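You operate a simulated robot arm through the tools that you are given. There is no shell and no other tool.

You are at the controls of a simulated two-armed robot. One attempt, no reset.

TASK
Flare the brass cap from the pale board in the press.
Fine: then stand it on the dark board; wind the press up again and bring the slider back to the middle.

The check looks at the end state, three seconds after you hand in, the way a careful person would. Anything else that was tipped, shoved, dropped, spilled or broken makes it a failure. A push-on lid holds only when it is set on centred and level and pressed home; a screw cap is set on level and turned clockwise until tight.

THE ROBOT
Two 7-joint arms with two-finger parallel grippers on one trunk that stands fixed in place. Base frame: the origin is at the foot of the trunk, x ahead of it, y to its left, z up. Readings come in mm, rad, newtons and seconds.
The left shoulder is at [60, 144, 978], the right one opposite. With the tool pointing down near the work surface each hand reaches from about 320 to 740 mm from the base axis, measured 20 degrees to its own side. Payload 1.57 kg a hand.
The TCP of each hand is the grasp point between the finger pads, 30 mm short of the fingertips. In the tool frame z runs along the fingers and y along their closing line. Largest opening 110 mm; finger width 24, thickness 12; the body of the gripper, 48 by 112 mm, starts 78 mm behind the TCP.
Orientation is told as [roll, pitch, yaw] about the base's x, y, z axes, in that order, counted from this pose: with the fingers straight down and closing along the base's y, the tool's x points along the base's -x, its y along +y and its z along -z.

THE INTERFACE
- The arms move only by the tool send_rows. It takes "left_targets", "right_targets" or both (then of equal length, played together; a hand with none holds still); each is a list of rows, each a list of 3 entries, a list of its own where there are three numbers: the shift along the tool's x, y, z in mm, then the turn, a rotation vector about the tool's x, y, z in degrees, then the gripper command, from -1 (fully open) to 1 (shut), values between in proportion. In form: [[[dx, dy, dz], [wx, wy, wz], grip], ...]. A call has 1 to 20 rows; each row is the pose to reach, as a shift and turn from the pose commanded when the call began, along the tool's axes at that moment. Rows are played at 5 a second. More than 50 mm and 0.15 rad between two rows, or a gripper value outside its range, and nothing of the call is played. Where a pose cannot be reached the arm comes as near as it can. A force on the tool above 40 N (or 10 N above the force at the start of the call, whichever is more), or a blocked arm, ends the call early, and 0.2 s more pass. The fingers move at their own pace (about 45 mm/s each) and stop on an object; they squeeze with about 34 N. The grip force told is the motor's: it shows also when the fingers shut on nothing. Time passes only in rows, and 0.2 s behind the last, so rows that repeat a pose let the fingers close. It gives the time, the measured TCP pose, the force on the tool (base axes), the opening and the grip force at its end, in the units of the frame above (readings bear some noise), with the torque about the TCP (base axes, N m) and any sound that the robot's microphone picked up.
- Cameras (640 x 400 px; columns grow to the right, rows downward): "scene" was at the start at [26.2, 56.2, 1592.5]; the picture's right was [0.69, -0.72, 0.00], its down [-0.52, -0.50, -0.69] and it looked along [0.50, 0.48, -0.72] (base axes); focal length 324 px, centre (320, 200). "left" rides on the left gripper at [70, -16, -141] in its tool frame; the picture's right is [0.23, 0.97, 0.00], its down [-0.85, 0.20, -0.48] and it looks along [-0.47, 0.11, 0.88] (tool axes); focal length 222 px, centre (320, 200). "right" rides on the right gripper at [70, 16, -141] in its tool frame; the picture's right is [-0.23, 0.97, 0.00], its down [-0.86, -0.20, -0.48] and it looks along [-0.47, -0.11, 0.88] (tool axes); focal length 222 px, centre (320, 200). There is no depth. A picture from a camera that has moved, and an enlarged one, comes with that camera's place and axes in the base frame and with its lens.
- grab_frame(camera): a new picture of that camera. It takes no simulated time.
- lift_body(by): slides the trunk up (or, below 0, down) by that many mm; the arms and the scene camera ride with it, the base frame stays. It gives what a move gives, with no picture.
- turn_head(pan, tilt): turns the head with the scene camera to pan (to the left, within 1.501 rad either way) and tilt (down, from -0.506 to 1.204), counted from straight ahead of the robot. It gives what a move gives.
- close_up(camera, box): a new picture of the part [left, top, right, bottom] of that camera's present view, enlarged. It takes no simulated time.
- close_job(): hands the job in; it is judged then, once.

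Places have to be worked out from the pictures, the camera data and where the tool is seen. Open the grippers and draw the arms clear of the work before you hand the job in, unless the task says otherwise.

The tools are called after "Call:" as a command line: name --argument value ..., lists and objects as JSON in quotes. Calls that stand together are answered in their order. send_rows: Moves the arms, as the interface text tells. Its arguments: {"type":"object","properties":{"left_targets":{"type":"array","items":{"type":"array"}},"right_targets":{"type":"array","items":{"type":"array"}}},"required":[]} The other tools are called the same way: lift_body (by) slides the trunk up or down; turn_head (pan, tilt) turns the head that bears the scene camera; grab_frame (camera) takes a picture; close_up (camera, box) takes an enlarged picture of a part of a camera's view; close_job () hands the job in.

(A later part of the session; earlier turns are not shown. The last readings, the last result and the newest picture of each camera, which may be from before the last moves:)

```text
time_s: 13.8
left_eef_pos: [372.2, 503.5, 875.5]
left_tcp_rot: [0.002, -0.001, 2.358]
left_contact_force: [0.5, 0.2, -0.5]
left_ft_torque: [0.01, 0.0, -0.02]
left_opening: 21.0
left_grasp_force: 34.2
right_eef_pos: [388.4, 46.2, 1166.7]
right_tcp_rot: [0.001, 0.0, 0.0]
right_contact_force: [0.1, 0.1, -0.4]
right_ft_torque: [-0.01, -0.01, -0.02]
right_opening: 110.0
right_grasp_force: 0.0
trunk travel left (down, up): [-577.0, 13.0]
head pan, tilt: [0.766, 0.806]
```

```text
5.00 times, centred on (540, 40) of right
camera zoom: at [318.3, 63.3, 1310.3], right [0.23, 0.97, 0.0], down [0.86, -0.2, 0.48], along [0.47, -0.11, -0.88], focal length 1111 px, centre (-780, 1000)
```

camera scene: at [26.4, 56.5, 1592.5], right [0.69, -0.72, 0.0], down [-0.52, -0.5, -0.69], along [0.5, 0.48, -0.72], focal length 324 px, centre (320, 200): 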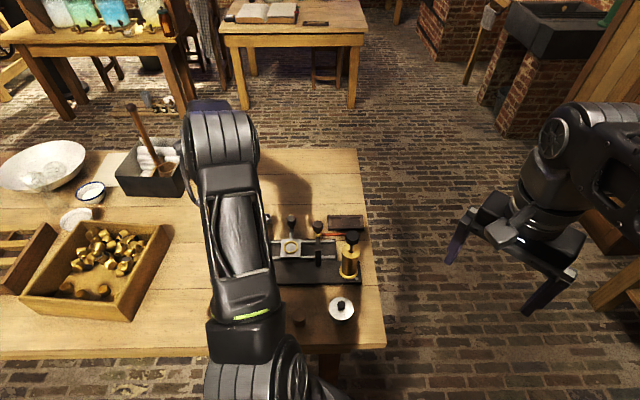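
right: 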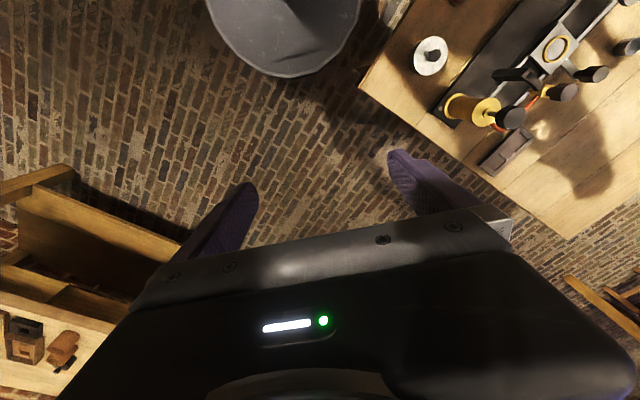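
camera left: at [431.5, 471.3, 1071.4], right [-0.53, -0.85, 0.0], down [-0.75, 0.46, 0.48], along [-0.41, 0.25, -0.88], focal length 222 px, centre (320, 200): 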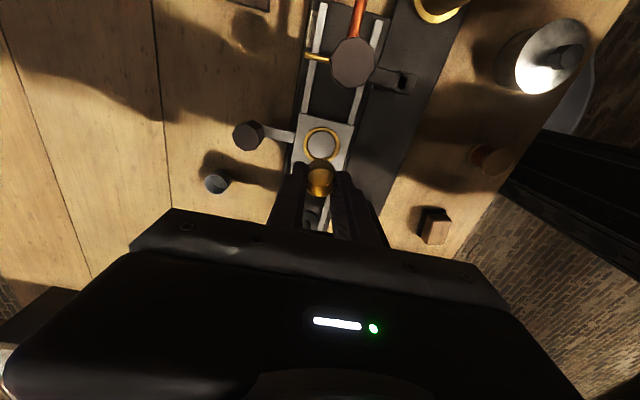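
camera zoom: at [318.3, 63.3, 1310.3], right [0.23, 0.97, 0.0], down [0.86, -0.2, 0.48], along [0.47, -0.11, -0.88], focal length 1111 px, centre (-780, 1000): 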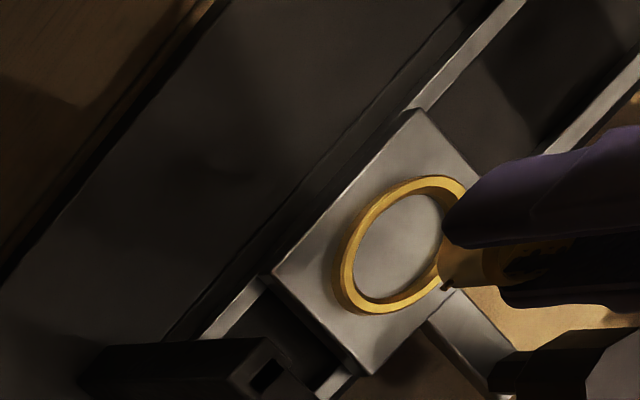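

Ring centre now within ~1 mm of the tool axis; cap about 1 mm off. I nudge and lower to TCP ≈ 858, just above the ring, for a parallax-free check.

Call:
send_rows --left_targets '[[[1, -0.7, 10], [0, 0, 0], 0.7], [[1, -0.7, 18], [0, 0, 0], 0.7]]'

Call:
close_up --camera "left" --box '[270, 130, 370, 210]'

Call:
close_up --camera "scene" --box '[275, 225, 315, 260]'

Call:
close_up --camera "right" --box '[530, 10, 590, 70]'

```text
time_s: 14.4
left_eef_pos: [373.6, 503.3, 857.1]
left_tcp_rot: [0.0, 0.0, 2.356]
left_contact_force: [-0.1, 0.0, -0.2]
left_ft_torque: [0.0, 0.0, 0.02]
left_opening: 21.0
left_grasp_force: 33.8
right_eef_pos: [388.2, 47.9, 1166.6]
right_tcp_rot: [0.0, 0.0, 0.0]
right_contact_force: [0.6, 0.2, -0.1]
right_ft_torque: [0.01, 0.03, 0.01]
right_opening: 110.0
right_grasp_force: 0.1
trunk travel left (down, up): [-577.0, 13.0]
head pan, tilt: [0.766, 0.806]
```

```text
5.00 times, centred on (320, 170) of left
camera zoom: at [434.3, 467.4, 998.8], right [-0.53, -0.85, 0.0], down [-0.75, 0.46, 0.48], along [-0.41, 0.25, -0.88], focal length 1111 px, centre (320, 350)
```

zoom: 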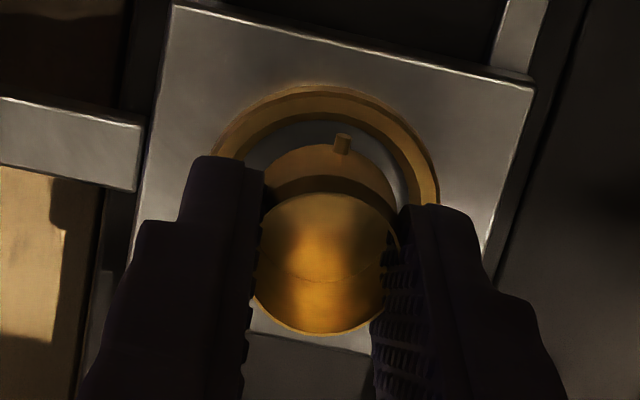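

```text
11.43 times, centred on (295, 242) of scene
camera zoom: at [26.2, 56.2, 1592.5], right [0.69, -0.72, 0.0], down [-0.52, -0.5, -0.69], along [0.5, 0.48, -0.72], focal length 3699 px, centre (606, -286)
```

zoom: 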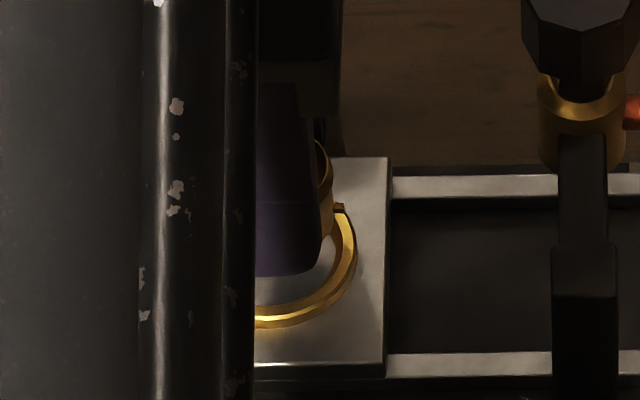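

```text
6.67 times, centred on (560, 40) of right
camera zoom: at [317.9, 63.1, 1310.5], right [0.23, 0.97, 0.0], down [0.86, -0.2, 0.48], along [0.47, -0.11, -0.88], focal length 1481 px, centre (-1280, 1267)
```

zoom: 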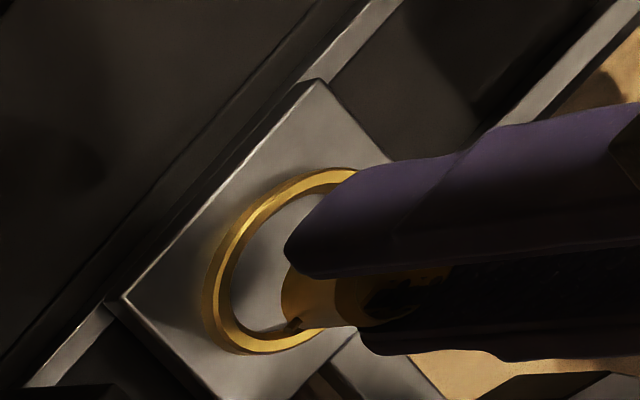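

I zoom more closely at the ring edge and the cap base, because the outer ring wall can bias the centre estimate.

Call:
close_up --camera "left" --box '[290, 132, 350, 172]'

Call:
close_up --camera "scene" --box '[288, 238, 304, 254]'

Call:
close_up --camera "right" --box '[545, 30, 585, 65]'

```text
10.00 times, centred on (320, 152) of left
camera zoom: at [434.3, 467.4, 998.8], right [-0.53, -0.85, 0.0], down [-0.75, 0.46, 0.48], along [-0.41, 0.25, -0.88], focal length 2221 px, centre (320, 680)
```

zoom: 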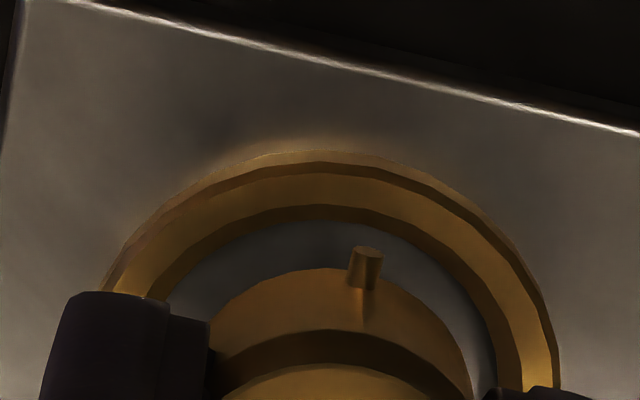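

```text
16.00 times, centred on (296, 246) of scene
camera zoom: at [26.2, 56.2, 1592.5], right [0.69, -0.72, 0.0], down [-0.52, -0.5, -0.69], along [0.5, 0.48, -0.72], focal length 5179 px, centre (704, -536)
```

zoom: 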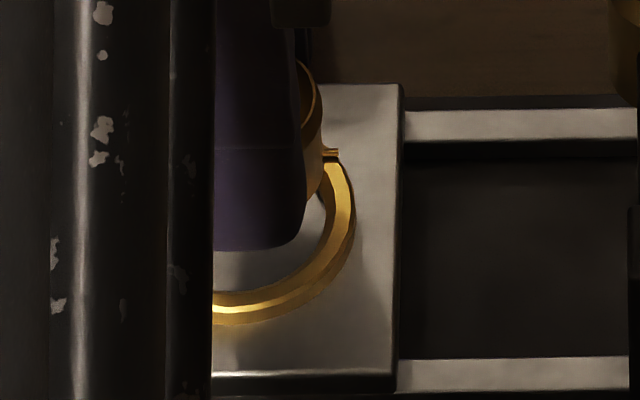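

```text
11.43 times, centred on (565, 48) of right
camera zoom: at [317.9, 63.1, 1310.5], right [0.23, 0.97, 0.0], down [0.86, -0.2, 0.48], along [0.47, -0.11, -0.88], focal length 2538 px, centre (-2480, 1943)
```

zoom: 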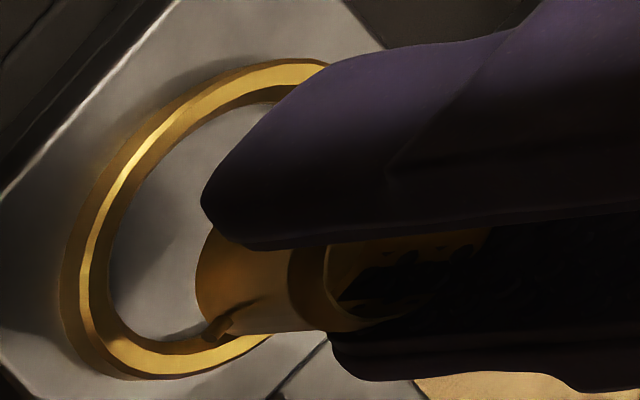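

The two views agree that the cap is about 2–4 mm too far along +u relative to the ring. I shift −3 mm in u, −0.8 mm along the closing line, and look again.

Call:
send_rows --left_targets '[[[-3, -0.8, 0], [0, 0, 0], 0.7], [[-3, -0.8, 0], [0, 0, 0], 0.7]]'

Call:
close_up --camera "left" --box '[290, 132, 350, 172]'

Call:
close_up --camera "scene" --box '[288, 238, 304, 254]'

Call:
close_up --camera "right" --box '[545, 30, 585, 65]'

```text
time_s: 15.0
left_eef_pos: [370.7, 508.2, 857.7]
left_tcp_rot: [0.0, 0.001, 2.355]
left_contact_force: [-0.2, 0.1, -0.4]
left_ft_torque: [0.01, 0.01, -0.02]
left_opening: 21.3
left_grasp_force: 34.0
right_eef_pos: [387.1, 47.4, 1168.5]
right_tcp_rot: [0.0, -0.001, 0.002]
right_contact_force: [0.4, 0.1, -0.3]
right_ft_torque: [-0.01, -0.01, -0.01]
right_opening: 110.4
right_grasp_force: 0.1
trunk travel left (down, up): [-577.0, 13.0]
head pan, tilt: [0.766, 0.806]
```

```text
10.00 times, centred on (320, 152) of left
camera zoom: at [432.5, 470.3, 998.9], right [-0.53, -0.85, 0.0], down [-0.75, 0.46, 0.48], along [-0.41, 0.25, -0.88], focal length 2221 px, centre (320, 680)
```

zoom: 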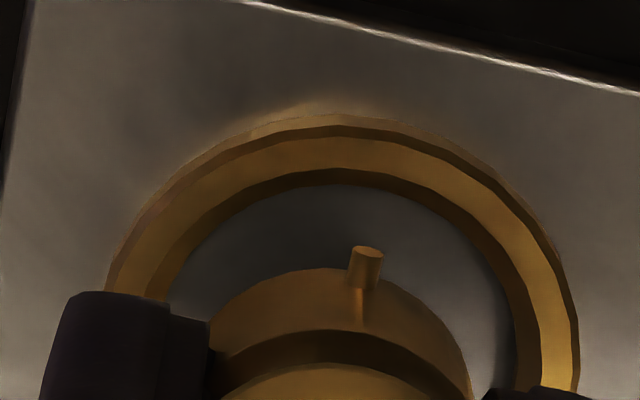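

```text
16.00 times, centred on (296, 246) of scene
camera zoom: at [26.3, 56.2, 1592.5], right [0.69, -0.72, 0.0], down [-0.52, -0.5, -0.69], along [0.5, 0.48, -0.72], focal length 5179 px, centre (704, -536)
```

zoom: 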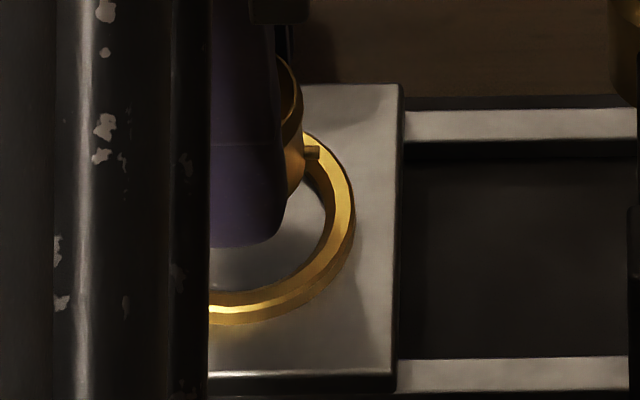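

```text
11.43 times, centred on (565, 48) of right
camera zoom: at [317.9, 63.0, 1310.4], right [0.23, 0.97, 0.0], down [0.86, -0.2, 0.48], along [0.47, -0.11, -0.88], focal length 2538 px, centre (-2480, 1943)
```

zoom: 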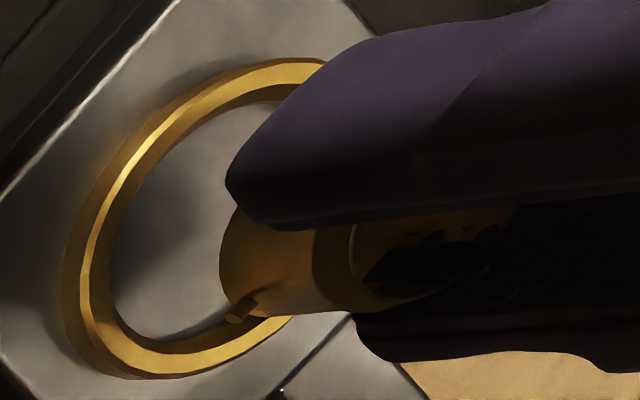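

The pin now lies ~15.8 mm from ring centre, about its half-span, so the cap is centred along u; across it is within ~0.5 mm. I lower slowly toward the nest floor.

Call:
send_rows --left_targets '[[[0, 0.5, 2], [0, 0, 0], 0.7], [[0, 0.5, 4], [0, 0, 0], 0.7], [[0, 0.5, 6], [0, 0, 0], 0.7], [[0, 0.5, 8], [0, 0, 0], 0.7]]'

Call:
close_up --camera "left" --box '[290, 132, 350, 172]'

Call:
close_up --camera "scene" --box '[288, 238, 304, 254]'

Call:
close_up --camera "right" --box '[545, 30, 585, 65]'

```text
time_s: 16.0
left_eef_pos: [371.6, 506.5, 848.7]
left_tcp_rot: [-0.001, -0.001, 2.356]
left_contact_force: [-0.4, -0.2, -0.2]
left_ft_torque: [-0.01, -0.01, 0.02]
left_opening: 21.3
left_grasp_force: 33.9
right_eef_pos: [387.5, 47.5, 1168.5]
right_tcp_rot: [0.0, 0.0, 0.0]
right_contact_force: [-0.9, 0.0, -0.1]
right_ft_torque: [0.01, 0.04, 0.0]
right_opening: 110.0
right_grasp_force: 0.0
trunk travel left (down, up): [-577.0, 13.0]
head pan, tilt: [0.766, 0.806]
```

```text
10.00 times, centred on (320, 152) of left
camera zoom: at [432.5, 469.7, 990.8], right [-0.53, -0.85, 0.0], down [-0.75, 0.46, 0.48], along [-0.41, 0.25, -0.88], focal length 2221 px, centre (320, 680)
```

zoom: 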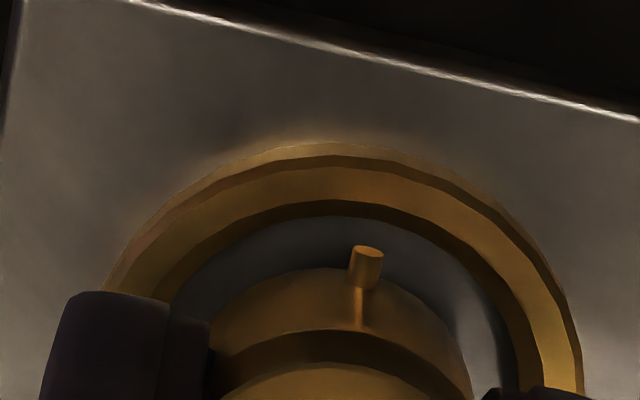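

```text
16.00 times, centred on (296, 246) of scene
camera zoom: at [26.3, 56.3, 1592.5], right [0.69, -0.72, 0.0], down [-0.52, -0.5, -0.69], along [0.5, 0.48, -0.72], focal length 5179 px, centre (704, -536)
```

zoom: 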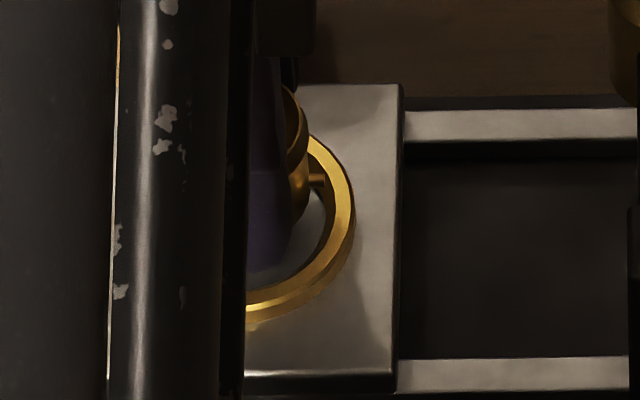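

```text
11.43 times, centred on (565, 48) of right
camera zoom: at [317.9, 63.1, 1310.4], right [0.23, 0.97, 0.0], down [0.86, -0.2, 0.48], along [0.47, -0.11, -0.88], focal length 2538 px, centre (-2480, 1943)
```

zoom: 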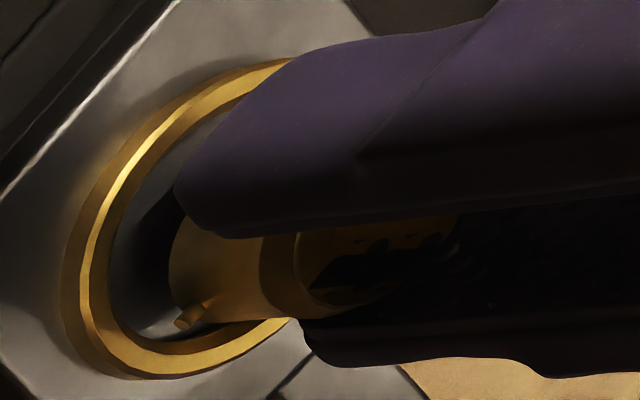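

Still free of contact and the pin is inside the ring. I continue down in 1.5 mm steps until contact.

Call:
send_rows --left_targets '[[[0, 0, 1.5], [0, 0, 0], 0.7], [[0, 0, 3], [0, 0, 0], 0.7], [[0, 0, 4.5], [0, 0, 0], 0.7]]'

Call:
close_up --camera "left" --box '[290, 132, 350, 172]'

Call:
close_up --camera "scene" --box '[288, 238, 304, 254]'

```text
time_s: 16.8
left_eef_pos: [371.2, 508.6, 845.4]
left_tcp_rot: [0.0, 0.0, 2.354]
left_contact_force: [0.6, -0.4, 0.5]
left_ft_torque: [-0.01, -0.03, 0.0]
left_opening: 21.0
left_grasp_force: 33.8
right_eef_pos: [387.7, 47.2, 1166.3]
right_tcp_rot: [-0.002, -0.001, -0.001]
right_contact_force: [0.2, -0.5, 0.7]
right_ft_torque: [-0.02, 0.03, -0.04]
right_opening: 110.0
right_grasp_force: 0.0
trunk travel left (down, up): [-577.0, 13.0]
head pan, tilt: [0.766, 0.806]
```

```text
10.00 times, centred on (320, 152) of left
camera zoom: at [432.2, 470.2, 987.2], right [-0.53, -0.85, 0.0], down [-0.75, 0.46, 0.48], along [-0.41, 0.25, -0.88], focal length 2221 px, centre (320, 680)
```

zoom: 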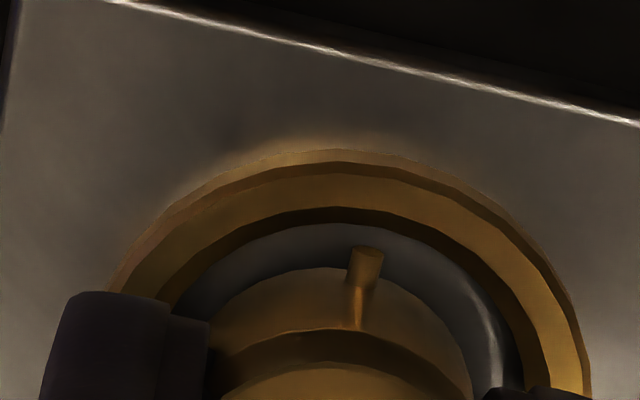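

```text
16.00 times, centred on (296, 246) of scene
camera zoom: at [26.4, 56.3, 1592.5], right [0.69, -0.72, 0.0], down [-0.52, -0.5, -0.69], along [0.5, 0.48, -0.72], focal length 5179 px, centre (704, -536)
```

zoom: 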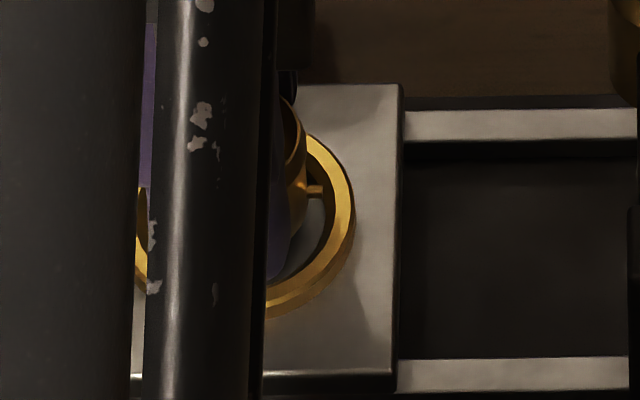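

Centred within about 1 mm by both views; still no contact. Lowering further.

Call:
send_rows --left_targets '[[[0, 0, 1], [0, 0, 0], 0.7], [[0, 0, 2], [0, 0, 0], 0.7], [[0, 0, 3], [0, 0, 0], 0.7]]'

```text
time_s: 17.6
left_eef_pos: [371.8, 507.7, 841.9]
left_tcp_rot: [0.001, 0.001, 2.356]
left_contact_force: [1.1, -0.5, -1.0]
left_ft_torque: [-0.01, -0.03, 0.03]
left_opening: 21.3
left_grasp_force: 34.4
right_eef_pos: [388.2, 47.2, 1168.2]
right_tcp_rot: [-0.001, 0.0, 0.0]
right_contact_force: [-0.1, -0.3, -0.3]
right_ft_torque: [0.0, 0.0, 0.0]
right_opening: 110.2
right_grasp_force: 0.0
trunk travel left (down, up): [-577.0, 13.0]
head pan, tilt: [0.766, 0.806]
```

No contact yet at 841.9, with tips near 812; I check how far the cap base is from the floor.

Call:
close_up --camera "left" --box '[280, 132, 360, 192]'

Call:
close_up --camera "right" --box '[545, 30, 585, 65]'

Call:
close_up --camera "scene" --box '[288, 238, 304, 254]'

```text
6.67 times, centred on (320, 162) of left
camera zoom: at [432.6, 470.3, 983.5], right [-0.53, -0.85, 0.0], down [-0.75, 0.46, 0.48], along [-0.41, 0.25, -0.88], focal length 1481 px, centre (320, 453)
```

zoom: 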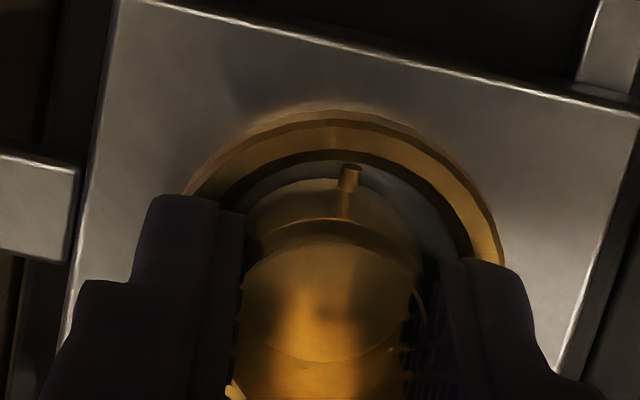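

```text
11.43 times, centred on (565, 48) of right
camera zoom: at [318.0, 63.1, 1310.4], right [0.23, 0.97, 0.0], down [0.86, -0.2, 0.48], along [0.47, -0.11, -0.88], focal length 2538 px, centre (-2480, 1943)
```

zoom: 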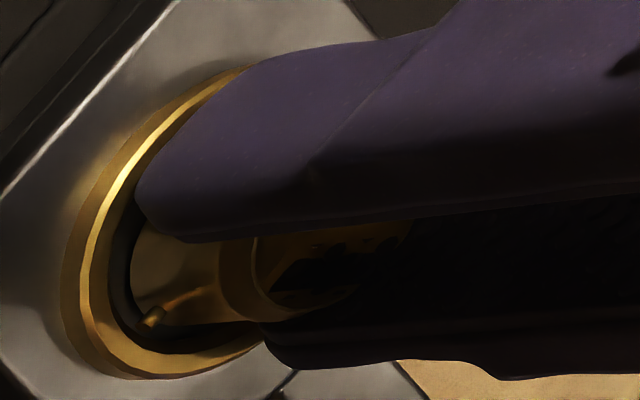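

```text
16.00 times, centred on (296, 246) of scene
camera zoom: at [26.4, 56.3, 1592.5], right [0.69, -0.72, 0.0], down [-0.52, -0.5, -0.69], along [0.5, 0.48, -0.72], focal length 5179 px, centre (704, -536)
```

zoom: 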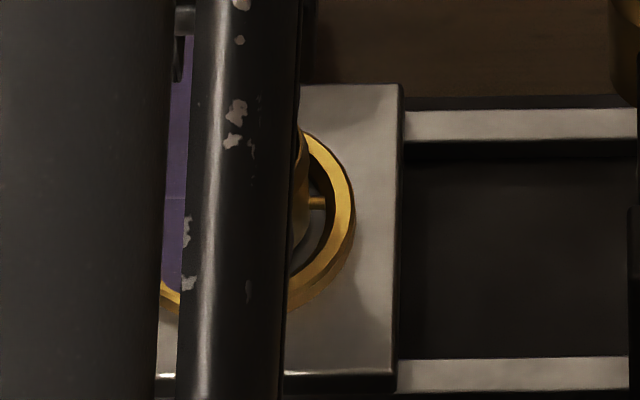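

The cap bottom is now inside the ring. I keep lowering by small steps.

Call:
send_rows --left_targets '[[[0, 0, 1], [0, 0, 0], 0.7], [[0, 0, 2], [0, 0, 0], 0.7]]'

```text
time_s: 18.2
left_eef_pos: [372.4, 505.8, 841.4]
left_tcp_rot: [-0.002, 0.001, 2.355]
left_contact_force: [-0.8, 0.4, 7.8]
left_ft_torque: [0.06, -0.05, -0.01]
left_opening: 21.2
left_grasp_force: 33.9
right_eef_pos: [387.6, 47.5, 1168.0]
right_tcp_rot: [-0.001, -0.001, 0.001]
right_contact_force: [-0.2, 0.1, 0.5]
right_ft_torque: [-0.01, 0.01, 0.01]
right_opening: 110.1
right_grasp_force: 0.1
trunk travel left (down, up): [-577.0, 13.0]
head pan, tilt: [0.766, 0.806]
```

Contact of ~8 N at TCP 841.4. I ease off slightly and open the fingers a little to release the cap.

Call:
send_rows --left_targets '[[[0, 0, -1], [0, 0, 0], 0.7], [[0, 0, -1], [0, 0, 0], 0.5], [[0, 0, -1], [0, 0, 0], 0.35], [[0, 0, -1], [0, 0, 0], 0.35]]'

Call:
close_up --camera "left" --box '[280, 132, 360, 192]'

Call:
close_up --camera "right" --box '[545, 30, 585, 65]'

```text
time_s: 19.2
left_eef_pos: [371.4, 507.1, 841.1]
left_tcp_rot: [0.0, -0.001, 2.356]
left_contact_force: [0.1, -0.4, 0.0]
left_ft_torque: [0.04, 0.02, 0.05]
left_opening: 35.6
left_grasp_force: 0.1
right_eef_pos: [387.2, 47.5, 1166.2]
right_tcp_rot: [0.0, -0.001, 0.0]
right_contact_force: [-0.6, 0.6, -0.1]
right_ft_torque: [0.0, 0.02, -0.06]
right_opening: 110.2
right_grasp_force: 0.1
trunk travel left (down, up): [-577.0, 13.0]
head pan, tilt: [0.766, 0.806]
```

```text
6.67 times, centred on (320, 162) of left
camera zoom: at [432.0, 470.1, 982.8], right [-0.53, -0.85, 0.0], down [-0.75, 0.46, 0.48], along [-0.41, 0.25, -0.88], focal length 1481 px, centre (320, 453)
```

zoom: 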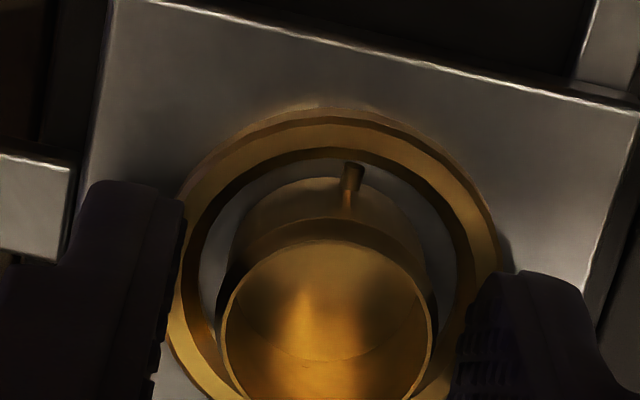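

```text
11.43 times, centred on (565, 48) of right
camera zoom: at [317.9, 63.0, 1310.4], right [0.23, 0.97, 0.0], down [0.86, -0.2, 0.48], along [0.47, -0.11, -0.88], focal length 2538 px, centre (-2480, 1943)
```

zoom: 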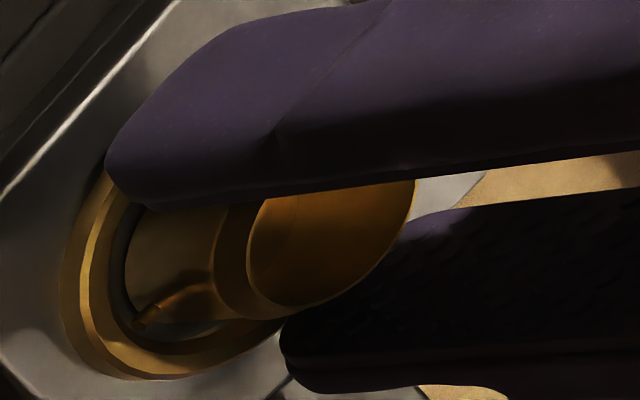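

The cap stands in the nest, centred. I withdraw straight up and look from above.

Call:
send_rows --left_targets '[[[0, 0, -10], [0, 0, 0], 0.3], [[0, 0, -30], [0, 0, 0], 0.3], [[0, 0, -60], [0, 0, 0], 0], [[0, 0, -100], [0, 0, 0], 0], [[0, 0, -140], [0, 0, 0], 0]]'

Call:
close_up --camera "left" --box '[200, 0, 440, 180]'

Call:
close_up --camera "right" --box '[480, 0, 640, 100]'

Call:
close_up --camera "scene" --box '[260, 210, 350, 270]'

```text
time_s: 20.4
left_eef_pos: [369.9, 505.0, 983.3]
left_tcp_rot: [-0.001, 0.0, 2.357]
left_contact_force: [-0.2, -0.7, 0.0]
left_ft_torque: [-0.02, 0.0, -0.04]
left_opening: 55.1
left_grasp_force: 0.1
right_eef_pos: [387.1, 46.0, 1166.7]
right_tcp_rot: [-0.002, 0.001, 0.001]
right_contact_force: [-0.6, 0.6, -0.3]
right_ft_torque: [-0.01, 0.02, -0.02]
right_opening: 110.1
right_grasp_force: 0.0
trunk travel left (down, up): [-577.0, 13.0]
head pan, tilt: [0.766, 0.806]
```

```text
2.22 times, centred on (320, 90) of left
camera zoom: at [431.0, 469.1, 1125.2], right [-0.53, -0.85, 0.0], down [-0.75, 0.46, 0.48], along [-0.41, 0.25, -0.88], focal length 494 px, centre (320, 444)
```

zoom: 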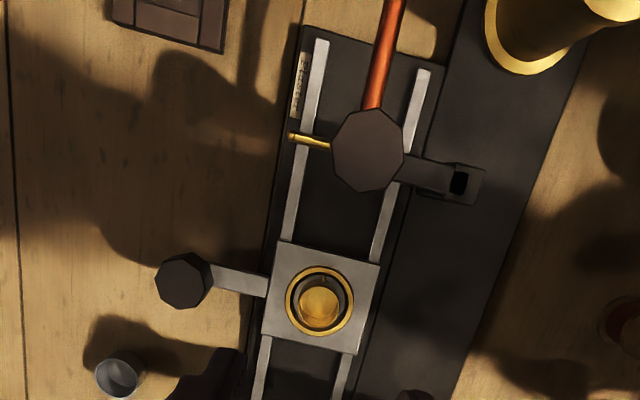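

```text
4.00 times, centred on (560, 50) of right
camera zoom: at [317.2, 62.8, 1310.6], right [0.23, 0.97, 0.0], down [0.85, -0.2, 0.48], along [0.47, -0.11, -0.88], focal length 888 px, centre (-640, 800)
```

zoom: 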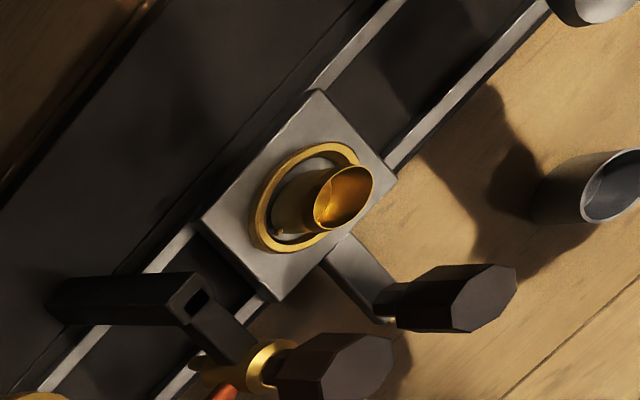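

```text
6.67 times, centred on (305, 240) of scene
camera zoom: at [25.5, 56.0, 1592.4], right [0.69, -0.72, 0.0], down [-0.52, -0.5, -0.69], along [0.5, 0.48, -0.72], focal length 2158 px, centre (420, -67)
```

zoom: 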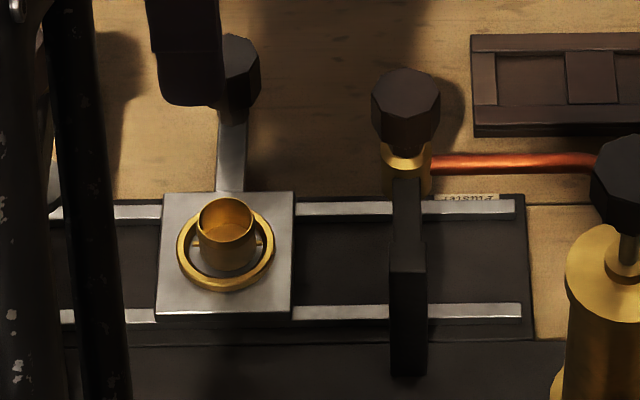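

The cap stands upright in the nest. Next the slider handle: its knob is ≈79 mm out along +v from the ring (≈(427, 563), top ≈845). I turn the hand back to yaw 45° above it.

Call:
send_rows --left_targets '[[[0, -6, -10], [0, 0, 7.5], 0], [[0, -13, -10], [0, 0, 15], 0], [[0, -20, -10], [0, 0, 22.5], -0.1], [[1, -26, -10], [0, 0, 30], -0.1], [[1, -33, -10], [0, 0, 37.5], -0.1], [[1, -39, -10], [0, 0, 45], -0.1], [[1, -46, -10], [0, 0, 52.5], -0.1], [[1, -52, -10], [0, 0, 60], -0.1], [[2, -58, -5], [0, 0, 67.5], -0.1], [[2, -65, 5], [0, 0, 75], -0.1], [[2, -72, 15], [0, 0, 82.5], -0.1], [[2, -78, 25], [0, 0, 90], -0.1], [[2, -78, 50], [0, 0, 90], -0.1]]'

Call:
grab_frame --camera "left"

Call:
close_up --camera "left" --box '[220, 60, 420, 210]'

```text
time_s: 23.2
left_eef_pos: [429.5, 560.9, 929.1]
left_tcp_rot: [0.0, 0.0, 0.786]
left_contact_force: [0.6, 0.3, -0.2]
left_ft_torque: [-0.01, 0.04, 0.0]
left_opening: 60.4
left_grasp_force: 0.1
right_eef_pos: [388.1, 46.9, 1167.6]
right_tcp_rot: [0.0, 0.0, 0.001]
right_contact_force: [0.1, -0.4, -0.4]
right_ft_torque: [0.0, 0.03, 0.01]
right_opening: 110.2
right_grasp_force: 0.1
trunk travel left (down, up): [-577.0, 13.0]
head pan, tilt: [0.766, 0.806]
```

```text
taken
camera left: at [391.0, 501.0, 1071.7], right [-0.85, 0.53, 0.0], down [0.46, 0.75, 0.48], along [0.25, 0.41, -0.88], focal length 222 px, centre (320, 200)
```

left: 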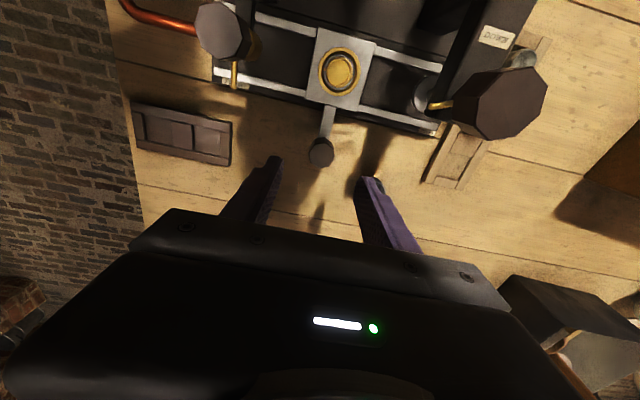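

```text
2.67 times, centred on (320, 135) of left
camera zoom: at [391.0, 501.0, 1071.7], right [-0.85, 0.53, 0.0], down [0.46, 0.75, 0.48], along [0.25, 0.41, -0.88], focal length 592 px, centre (320, 373)
```

zoom: 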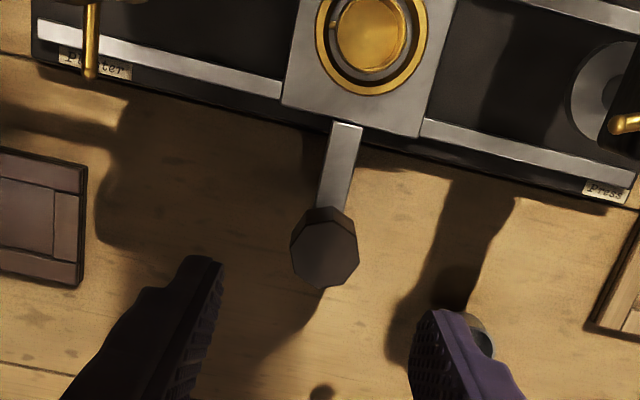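

The handle knob is centred between the fingers (≈26 mm wide). I descend to TCP ≈ 853 and close on it.

Call:
send_rows --left_targets '[[[1.5, 0, 30], [0, 0, 0], -0.1], [[1.5, 0, 55], [0, 0, 0], -0.1], [[1.5, 0, 76], [0, 0, 0], -0.1], [[1.5, 0, 76], [0, 0, 0], 0.2], [[1.5, 0, 76], [0, 0, 0], 0.6], [[1.5, 0, 76], [0, 0, 0], 0.65], [[1.5, 0, 76], [0, 0, 0], 0.65]]'

Call:
close_up --camera "left" --box '[220, 0, 460, 210]'

Call:
close_up --camera "scene" --box '[230, 190, 380, 300]'

```text
time_s: 24.8
left_eef_pos: [427.2, 559.0, 854.2]
left_tcp_rot: [0.001, 0.001, 0.788]
left_contact_force: [-1.5, 0.5, -1.3]
left_ft_torque: [-0.03, -0.2, 0.08]
left_opening: 27.6
left_grasp_force: 29.2
right_eef_pos: [387.5, 46.8, 1167.8]
right_tcp_rot: [0.0, 0.001, -0.001]
right_contact_force: [0.2, -0.4, 0.2]
right_ft_torque: [0.01, -0.01, -0.01]
right_opening: 109.9
right_grasp_force: 0.1
trunk travel left (down, up): [-577.0, 13.0]
head pan, tilt: [0.766, 0.806]
```

```text
1.90 times, centred on (340, 105) of left
camera zoom: at [389.6, 498.6, 996.8], right [-0.85, 0.53, 0.0], down [0.46, 0.75, 0.48], along [0.25, 0.41, -0.88], focal length 423 px, centre (282, 381)
```

zoom: 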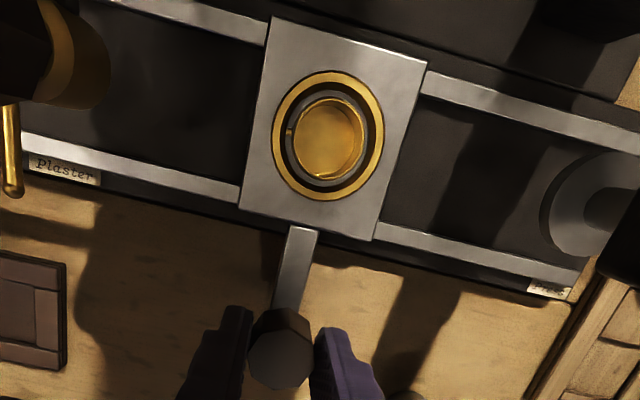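

```text
3.64 times, centred on (305, 245) of scene
camera zoom: at [26.1, 56.5, 1592.4], right [0.69, -0.72, 0.0], down [-0.52, -0.5, -0.69], along [0.5, 0.48, -0.72], focal length 1177 px, centre (374, 36)
```

zoom: 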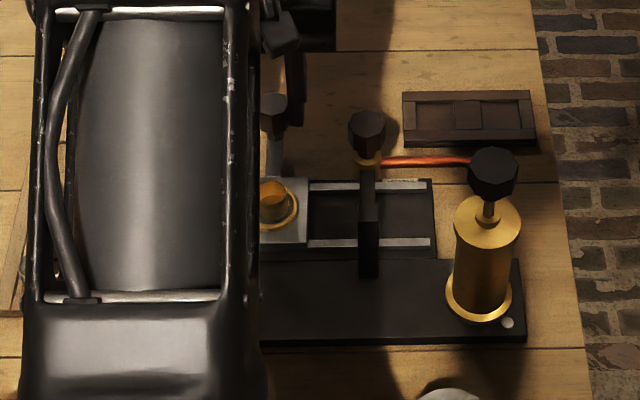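

The knob is gripped (27.6 mm). The press die disc hangs at about z ≈ 857, clear above the cap (~826). I slide along −u in gentle steps.

Call:
send_rows --left_targets '[[[0, 5, 0], [0, 0, 0], 0.65], [[0, 12, 0], [0, 0, 0], 0.65], [[0, 20, 0], [0, 0, 0], 0.65], [[0, 28, 0], [0, 0, 0], 0.65], [[0, 36, 0], [0, 0, 0], 0.65], [[0, 44, 0], [0, 0, 0], 0.65], [[0, 50, 0], [0, 0, 0], 0.65]]'

Call:
close_up --camera "left" --box '[220, 0, 460, 210]'

Call:
close_up --camera "right" --box '[480, 0, 640, 100]'

```text
time_s: 26.4
left_eef_pos: [391.3, 595.0, 854.3]
left_tcp_rot: [-0.001, 0.001, 0.786]
left_contact_force: [-4.7, -6.8, -1.5]
left_ft_torque: [-0.97, 0.31, -0.16]
left_opening: 27.5
left_grasp_force: 37.7
right_eef_pos: [386.3, 46.2, 1168.3]
right_tcp_rot: [-0.001, -0.001, -0.001]
right_contact_force: [-0.2, 0.2, -0.9]
right_ft_torque: [0.0, -0.04, -0.03]
right_opening: 110.1
right_grasp_force: 0.1
trunk travel left (down, up): [-577.0, 13.0]
head pan, tilt: [0.766, 0.806]
```

```text
1.90 times, centred on (340, 105) of left
camera zoom: at [353.7, 534.7, 996.9], right [-0.85, 0.53, 0.0], down [0.46, 0.75, 0.48], along [0.25, 0.41, -0.88], focal length 423 px, centre (282, 381)
```

zoom: 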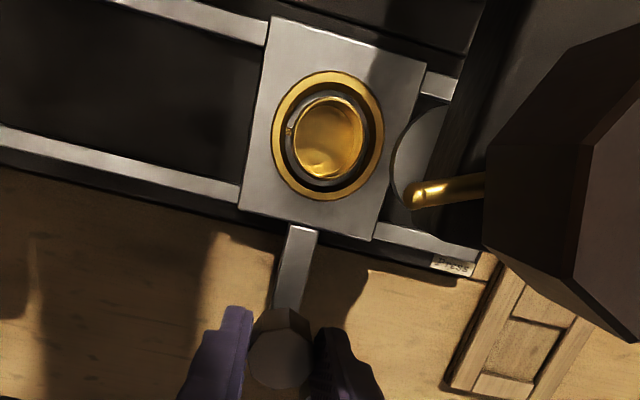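

```text
4.00 times, centred on (560, 50) of right
camera zoom: at [317.3, 62.7, 1310.6], right [0.23, 0.97, 0.0], down [0.85, -0.2, 0.48], along [0.47, -0.11, -0.88], focal length 888 px, centre (-640, 800)
```

zoom: 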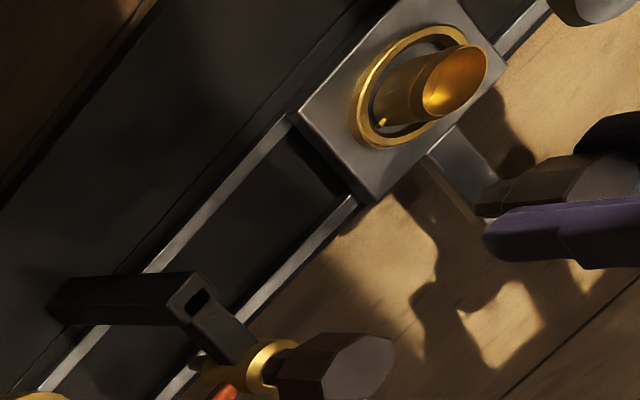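

The slider moves freely with the cap. I carry on towards the press axis (≈78 mm in all) in smaller steps.

Call:
send_rows --left_targets '[[[0, 6, 0], [0, 0, 0], 0.65], [[0, 12, 0], [0, 0, 0], 0.65], [[0, 17, 0], [0, 0, 0], 0.65], [[0, 21, 0], [0, 0, 0], 0.65], [[0, 24, 0], [0, 0, 0], 0.65], [[0, 26, 0], [0, 0, 0], 0.65]]'

Call:
close_up --camera "left" --box '[220, 0, 460, 210]'

Call:
close_up --camera "right" --box '[520, 0, 640, 80]'

Call:
close_up --camera "scene" --box '[230, 190, 380, 300]'

```text
time_s: 27.8
left_eef_pos: [371.6, 614.9, 854.7]
left_tcp_rot: [-0.001, 0.0, 0.786]
left_contact_force: [-5.9, -6.0, -3.7]
left_ft_torque: [-0.7, 0.17, -0.1]
left_opening: 27.5
left_grasp_force: 38.1
right_eef_pos: [387.9, 47.4, 1168.3]
right_tcp_rot: [-0.001, 0.0, -0.001]
right_contact_force: [0.0, 0.4, 0.2]
right_ft_torque: [0.0, 0.03, 0.02]
right_opening: 109.8
right_grasp_force: 0.0
trunk travel left (down, up): [-577.0, 13.0]
head pan, tilt: [0.766, 0.806]
```

```text
1.90 times, centred on (340, 105) of left
camera zoom: at [335.1, 553.4, 996.9], right [-0.85, 0.53, 0.0], down [0.46, 0.75, 0.48], along [0.25, 0.41, -0.88], focal length 423 px, centre (282, 381)
```

zoom: 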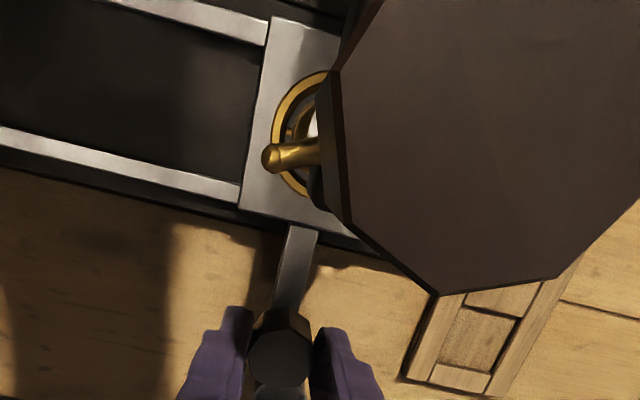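

```text
5.00 times, centred on (580, 40) of right
camera zoom: at [317.5, 62.9, 1310.6], right [0.23, 0.97, 0.0], down [0.86, -0.2, 0.48], along [0.47, -0.11, -0.88], focal length 1111 px, centre (-980, 1000)
```

zoom: 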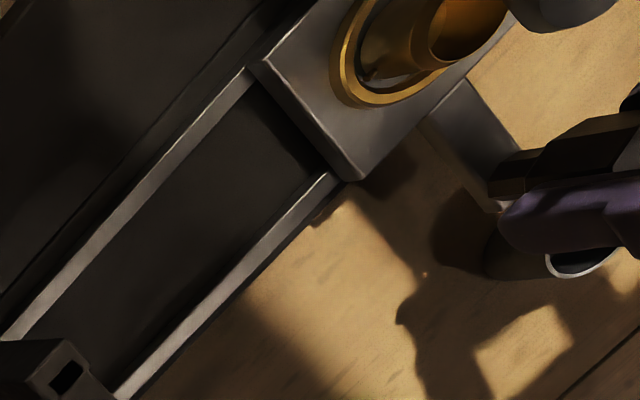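

```text
3.64 times, centred on (305, 245) of scene
camera zoom: at [25.8, 56.0, 1592.5], right [0.69, -0.72, 0.0], down [-0.52, -0.5, -0.69], along [0.5, 0.48, -0.72], focal length 1177 px, centre (374, 36)
```

zoom: 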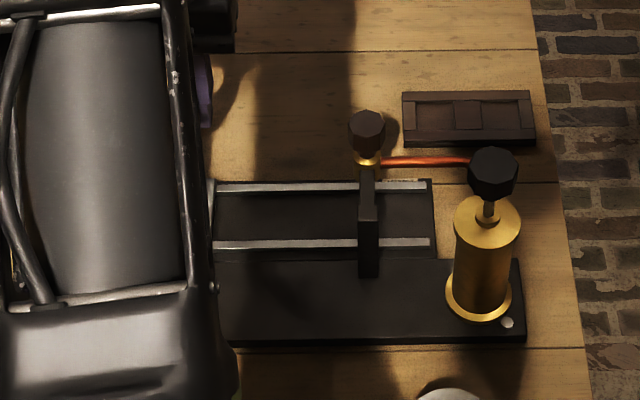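

About 76 mm moved, friction ~8 N. I probe another 3 mm for an end stop at the press station.

Call:
send_rows --left_targets '[[[0, 1, 0], [0, 0, 0], 0.65], [[0, 2, 0], [0, 0, 0], 0.65], [[0, 3, 0], [0, 0, 0], 0.65], [[0, 3, 0], [0, 0, 0], 0.65]]'

Call:
close_up --camera "left" --box '[270, 40, 370, 130]'

```text
time_s: 28.8
left_eef_pos: [369.9, 615.9, 855.9]
left_tcp_rot: [0.001, 0.0, 0.788]
left_contact_force: [-8.6, -7.5, -4.4]
left_ft_torque: [-0.28, -0.3, 0.03]
left_opening: 27.1
left_grasp_force: 38.1
right_eef_pos: [386.6, 45.8, 1168.0]
right_tcp_rot: [0.001, 0.0, 0.001]
right_contact_force: [-0.1, 0.7, 0.2]
right_ft_torque: [0.01, -0.01, -0.01]
right_opening: 110.2
right_grasp_force: 0.0
trunk travel left (down, up): [-577.0, 13.0]
head pan, tilt: [0.766, 0.806]
```

```text
4.44 times, centred on (320, 85) of left
camera zoom: at [333.1, 555.3, 996.9], right [-0.85, 0.53, 0.0], down [0.46, 0.75, 0.48], along [0.25, 0.41, -0.88], focal length 987 px, centre (320, 711)
```

zoom: 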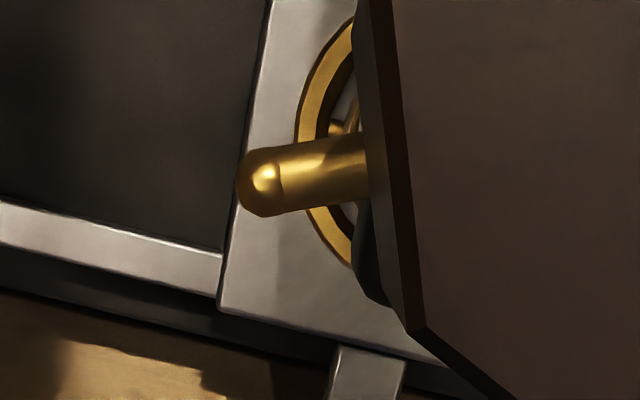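

There is no end stop yet; the ~11 N is only a sideways bias on the rails. I relieve it, open, and withdraw up and away so the cameras can show the nest against the ram.

Call:
send_rows --left_targets '[[[2, 0, 0], [0, 0, 0], 0.65], [[2, 0, 0], [0, 0, 0], 0.3], [[2, 0, 0], [0, 0, 0], -0.1], [[2, 0, 0], [0, 0, 0], -0.1], [[2, 0, -20], [0, 0, 0], -0.1], [[2, 0, -50], [0, 0, 0], -0.1], [[2, 0, -90], [0, 0, 0], -0.1], [[2, 0, -135], [0, 0, 0], -0.1]]'

Call:
grab_frame --camera "left"

Call:
grab_frame --camera "scene"

Call:
close_up --camera "right" --box '[520, 0, 640, 80]'

```text
time_s: 30.6
left_eef_pos: [365.6, 611.7, 990.5]
left_tcp_rot: [0.0, -0.001, 0.783]
left_contact_force: [0.8, 0.2, 0.5]
left_ft_torque: [-0.01, -0.01, -0.01]
left_opening: 60.5
left_grasp_force: 0.1
right_eef_pos: [386.8, 46.4, 1167.3]
right_tcp_rot: [0.0, 0.0, 0.0]
right_contact_force: [-0.4, -0.7, -0.4]
right_ft_torque: [0.02, -0.01, 0.0]
right_opening: 109.9
right_grasp_force: 0.0
trunk travel left (down, up): [-577.0, 13.0]
head pan, tilt: [0.766, 0.806]
```

```text
taken
camera left: at [329.0, 551.5, 1131.6], right [-0.85, 0.53, 0.0], down [0.46, 0.75, 0.48], along [0.25, 0.41, -0.88], focal length 222 px, centre (320, 200)
```

left: 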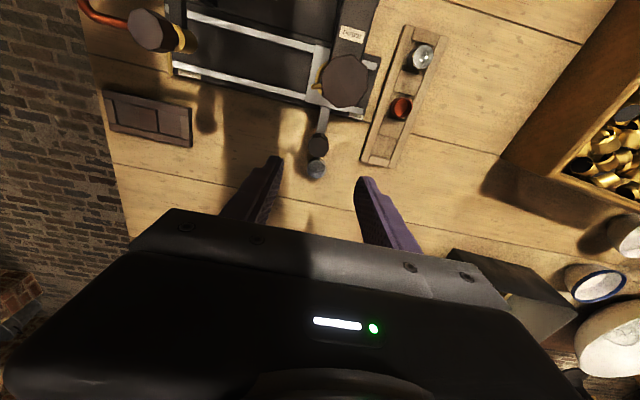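

```text
taken
camera scene: at [25.7, 55.5, 1592.4], right [0.69, -0.72, 0.0], down [-0.52, -0.5, -0.69], along [0.5, 0.48, -0.72], focal length 324 px, centre (320, 200)
```

scene: 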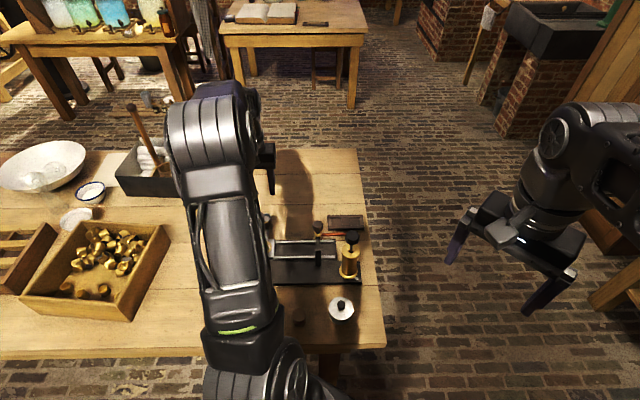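

```text
5.00 times, centred on (580, 40) of right
camera zoom: at [317.4, 62.4, 1310.6], right [0.23, 0.97, 0.0], down [0.85, -0.2, 0.48], along [0.47, -0.11, -0.88], focal length 1111 px, centre (-980, 1000)
```

zoom: 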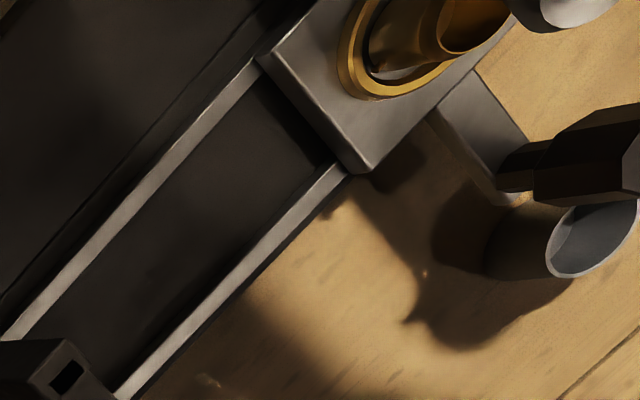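

The forearm hides the press from the scene camera, so I bring the right hand (its camera) round to look at the press station from the free side: first yaw 90° and move to about (345, 200, 1070).

Call:
send_rows --right_targets '[[[4, 13, 8], [0, 0, -7.5], -1], [[7, 25, 16], [0, 0, -15], -1], [[11, 38, 25], [0, 0, -22.5], -1], [[14, 51, 33], [0, 0, -30], -1], [[18, 64, 41], [0, 0, -37.5], -1], [[21, 77, 49], [0, 0, -45], -1], [[25, 89, 57], [0, 0, -52.5], -1], [[28, 102, 65], [0, 0, -60], -1], [[32, 115, 74], [0, 0, -67.5], -1], [[35, 128, 82], [0, 0, -75], -1], [[38, 140, 90], [0, 0, -82.5], -1], [[42, 153, 98], [0, 0, -90], -1]]'

Call:
grab_frame --camera "right"

Call:
grab_frame --camera "scene"

```text
time_s: 33.2
left_eef_pos: [366.0, 613.0, 989.8]
left_tcp_rot: [0.001, 0.001, 0.785]
left_contact_force: [-0.6, -0.4, 0.0]
left_ft_torque: [-0.01, 0.0, 0.01]
left_opening: 60.9
left_grasp_force: 0.2
right_eef_pos: [343.9, 201.4, 1070.4]
right_tcp_rot: [0.002, 0.0, 1.573]
right_contact_force: [-0.3, -0.4, 0.1]
right_ft_torque: [0.0, -0.02, 0.01]
right_opening: 110.2
right_grasp_force: 0.1
trunk travel left (down, up): [-577.0, 13.0]
head pan, tilt: [0.766, 0.806]
```

```text
taken
camera right: at [329.2, 130.7, 1212.3], right [-0.97, 0.22, 0.0], down [0.2, 0.86, 0.48], along [0.11, 0.47, -0.88], focal length 222 px, centre (320, 200)
```

right: 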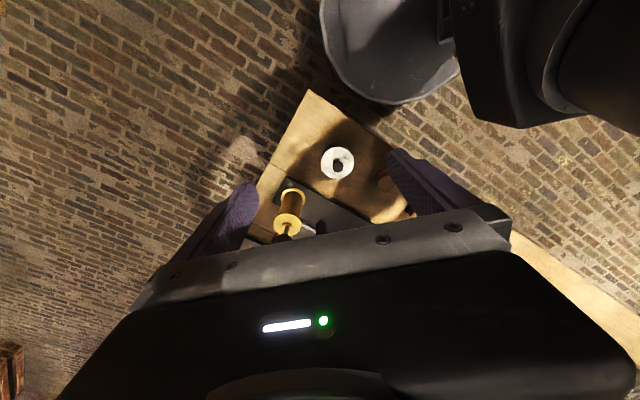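

```text
taken
camera scene: at [26.5, 56.8, 1592.4], right [0.69, -0.72, 0.0], down [-0.52, -0.5, -0.69], along [0.5, 0.48, -0.72], focal length 324 px, centre (320, 200)
```

scene: 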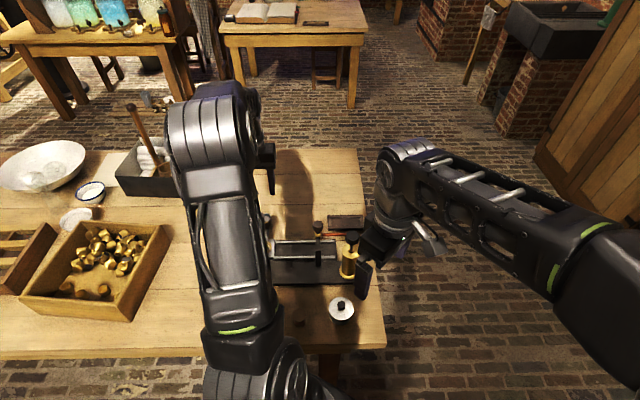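

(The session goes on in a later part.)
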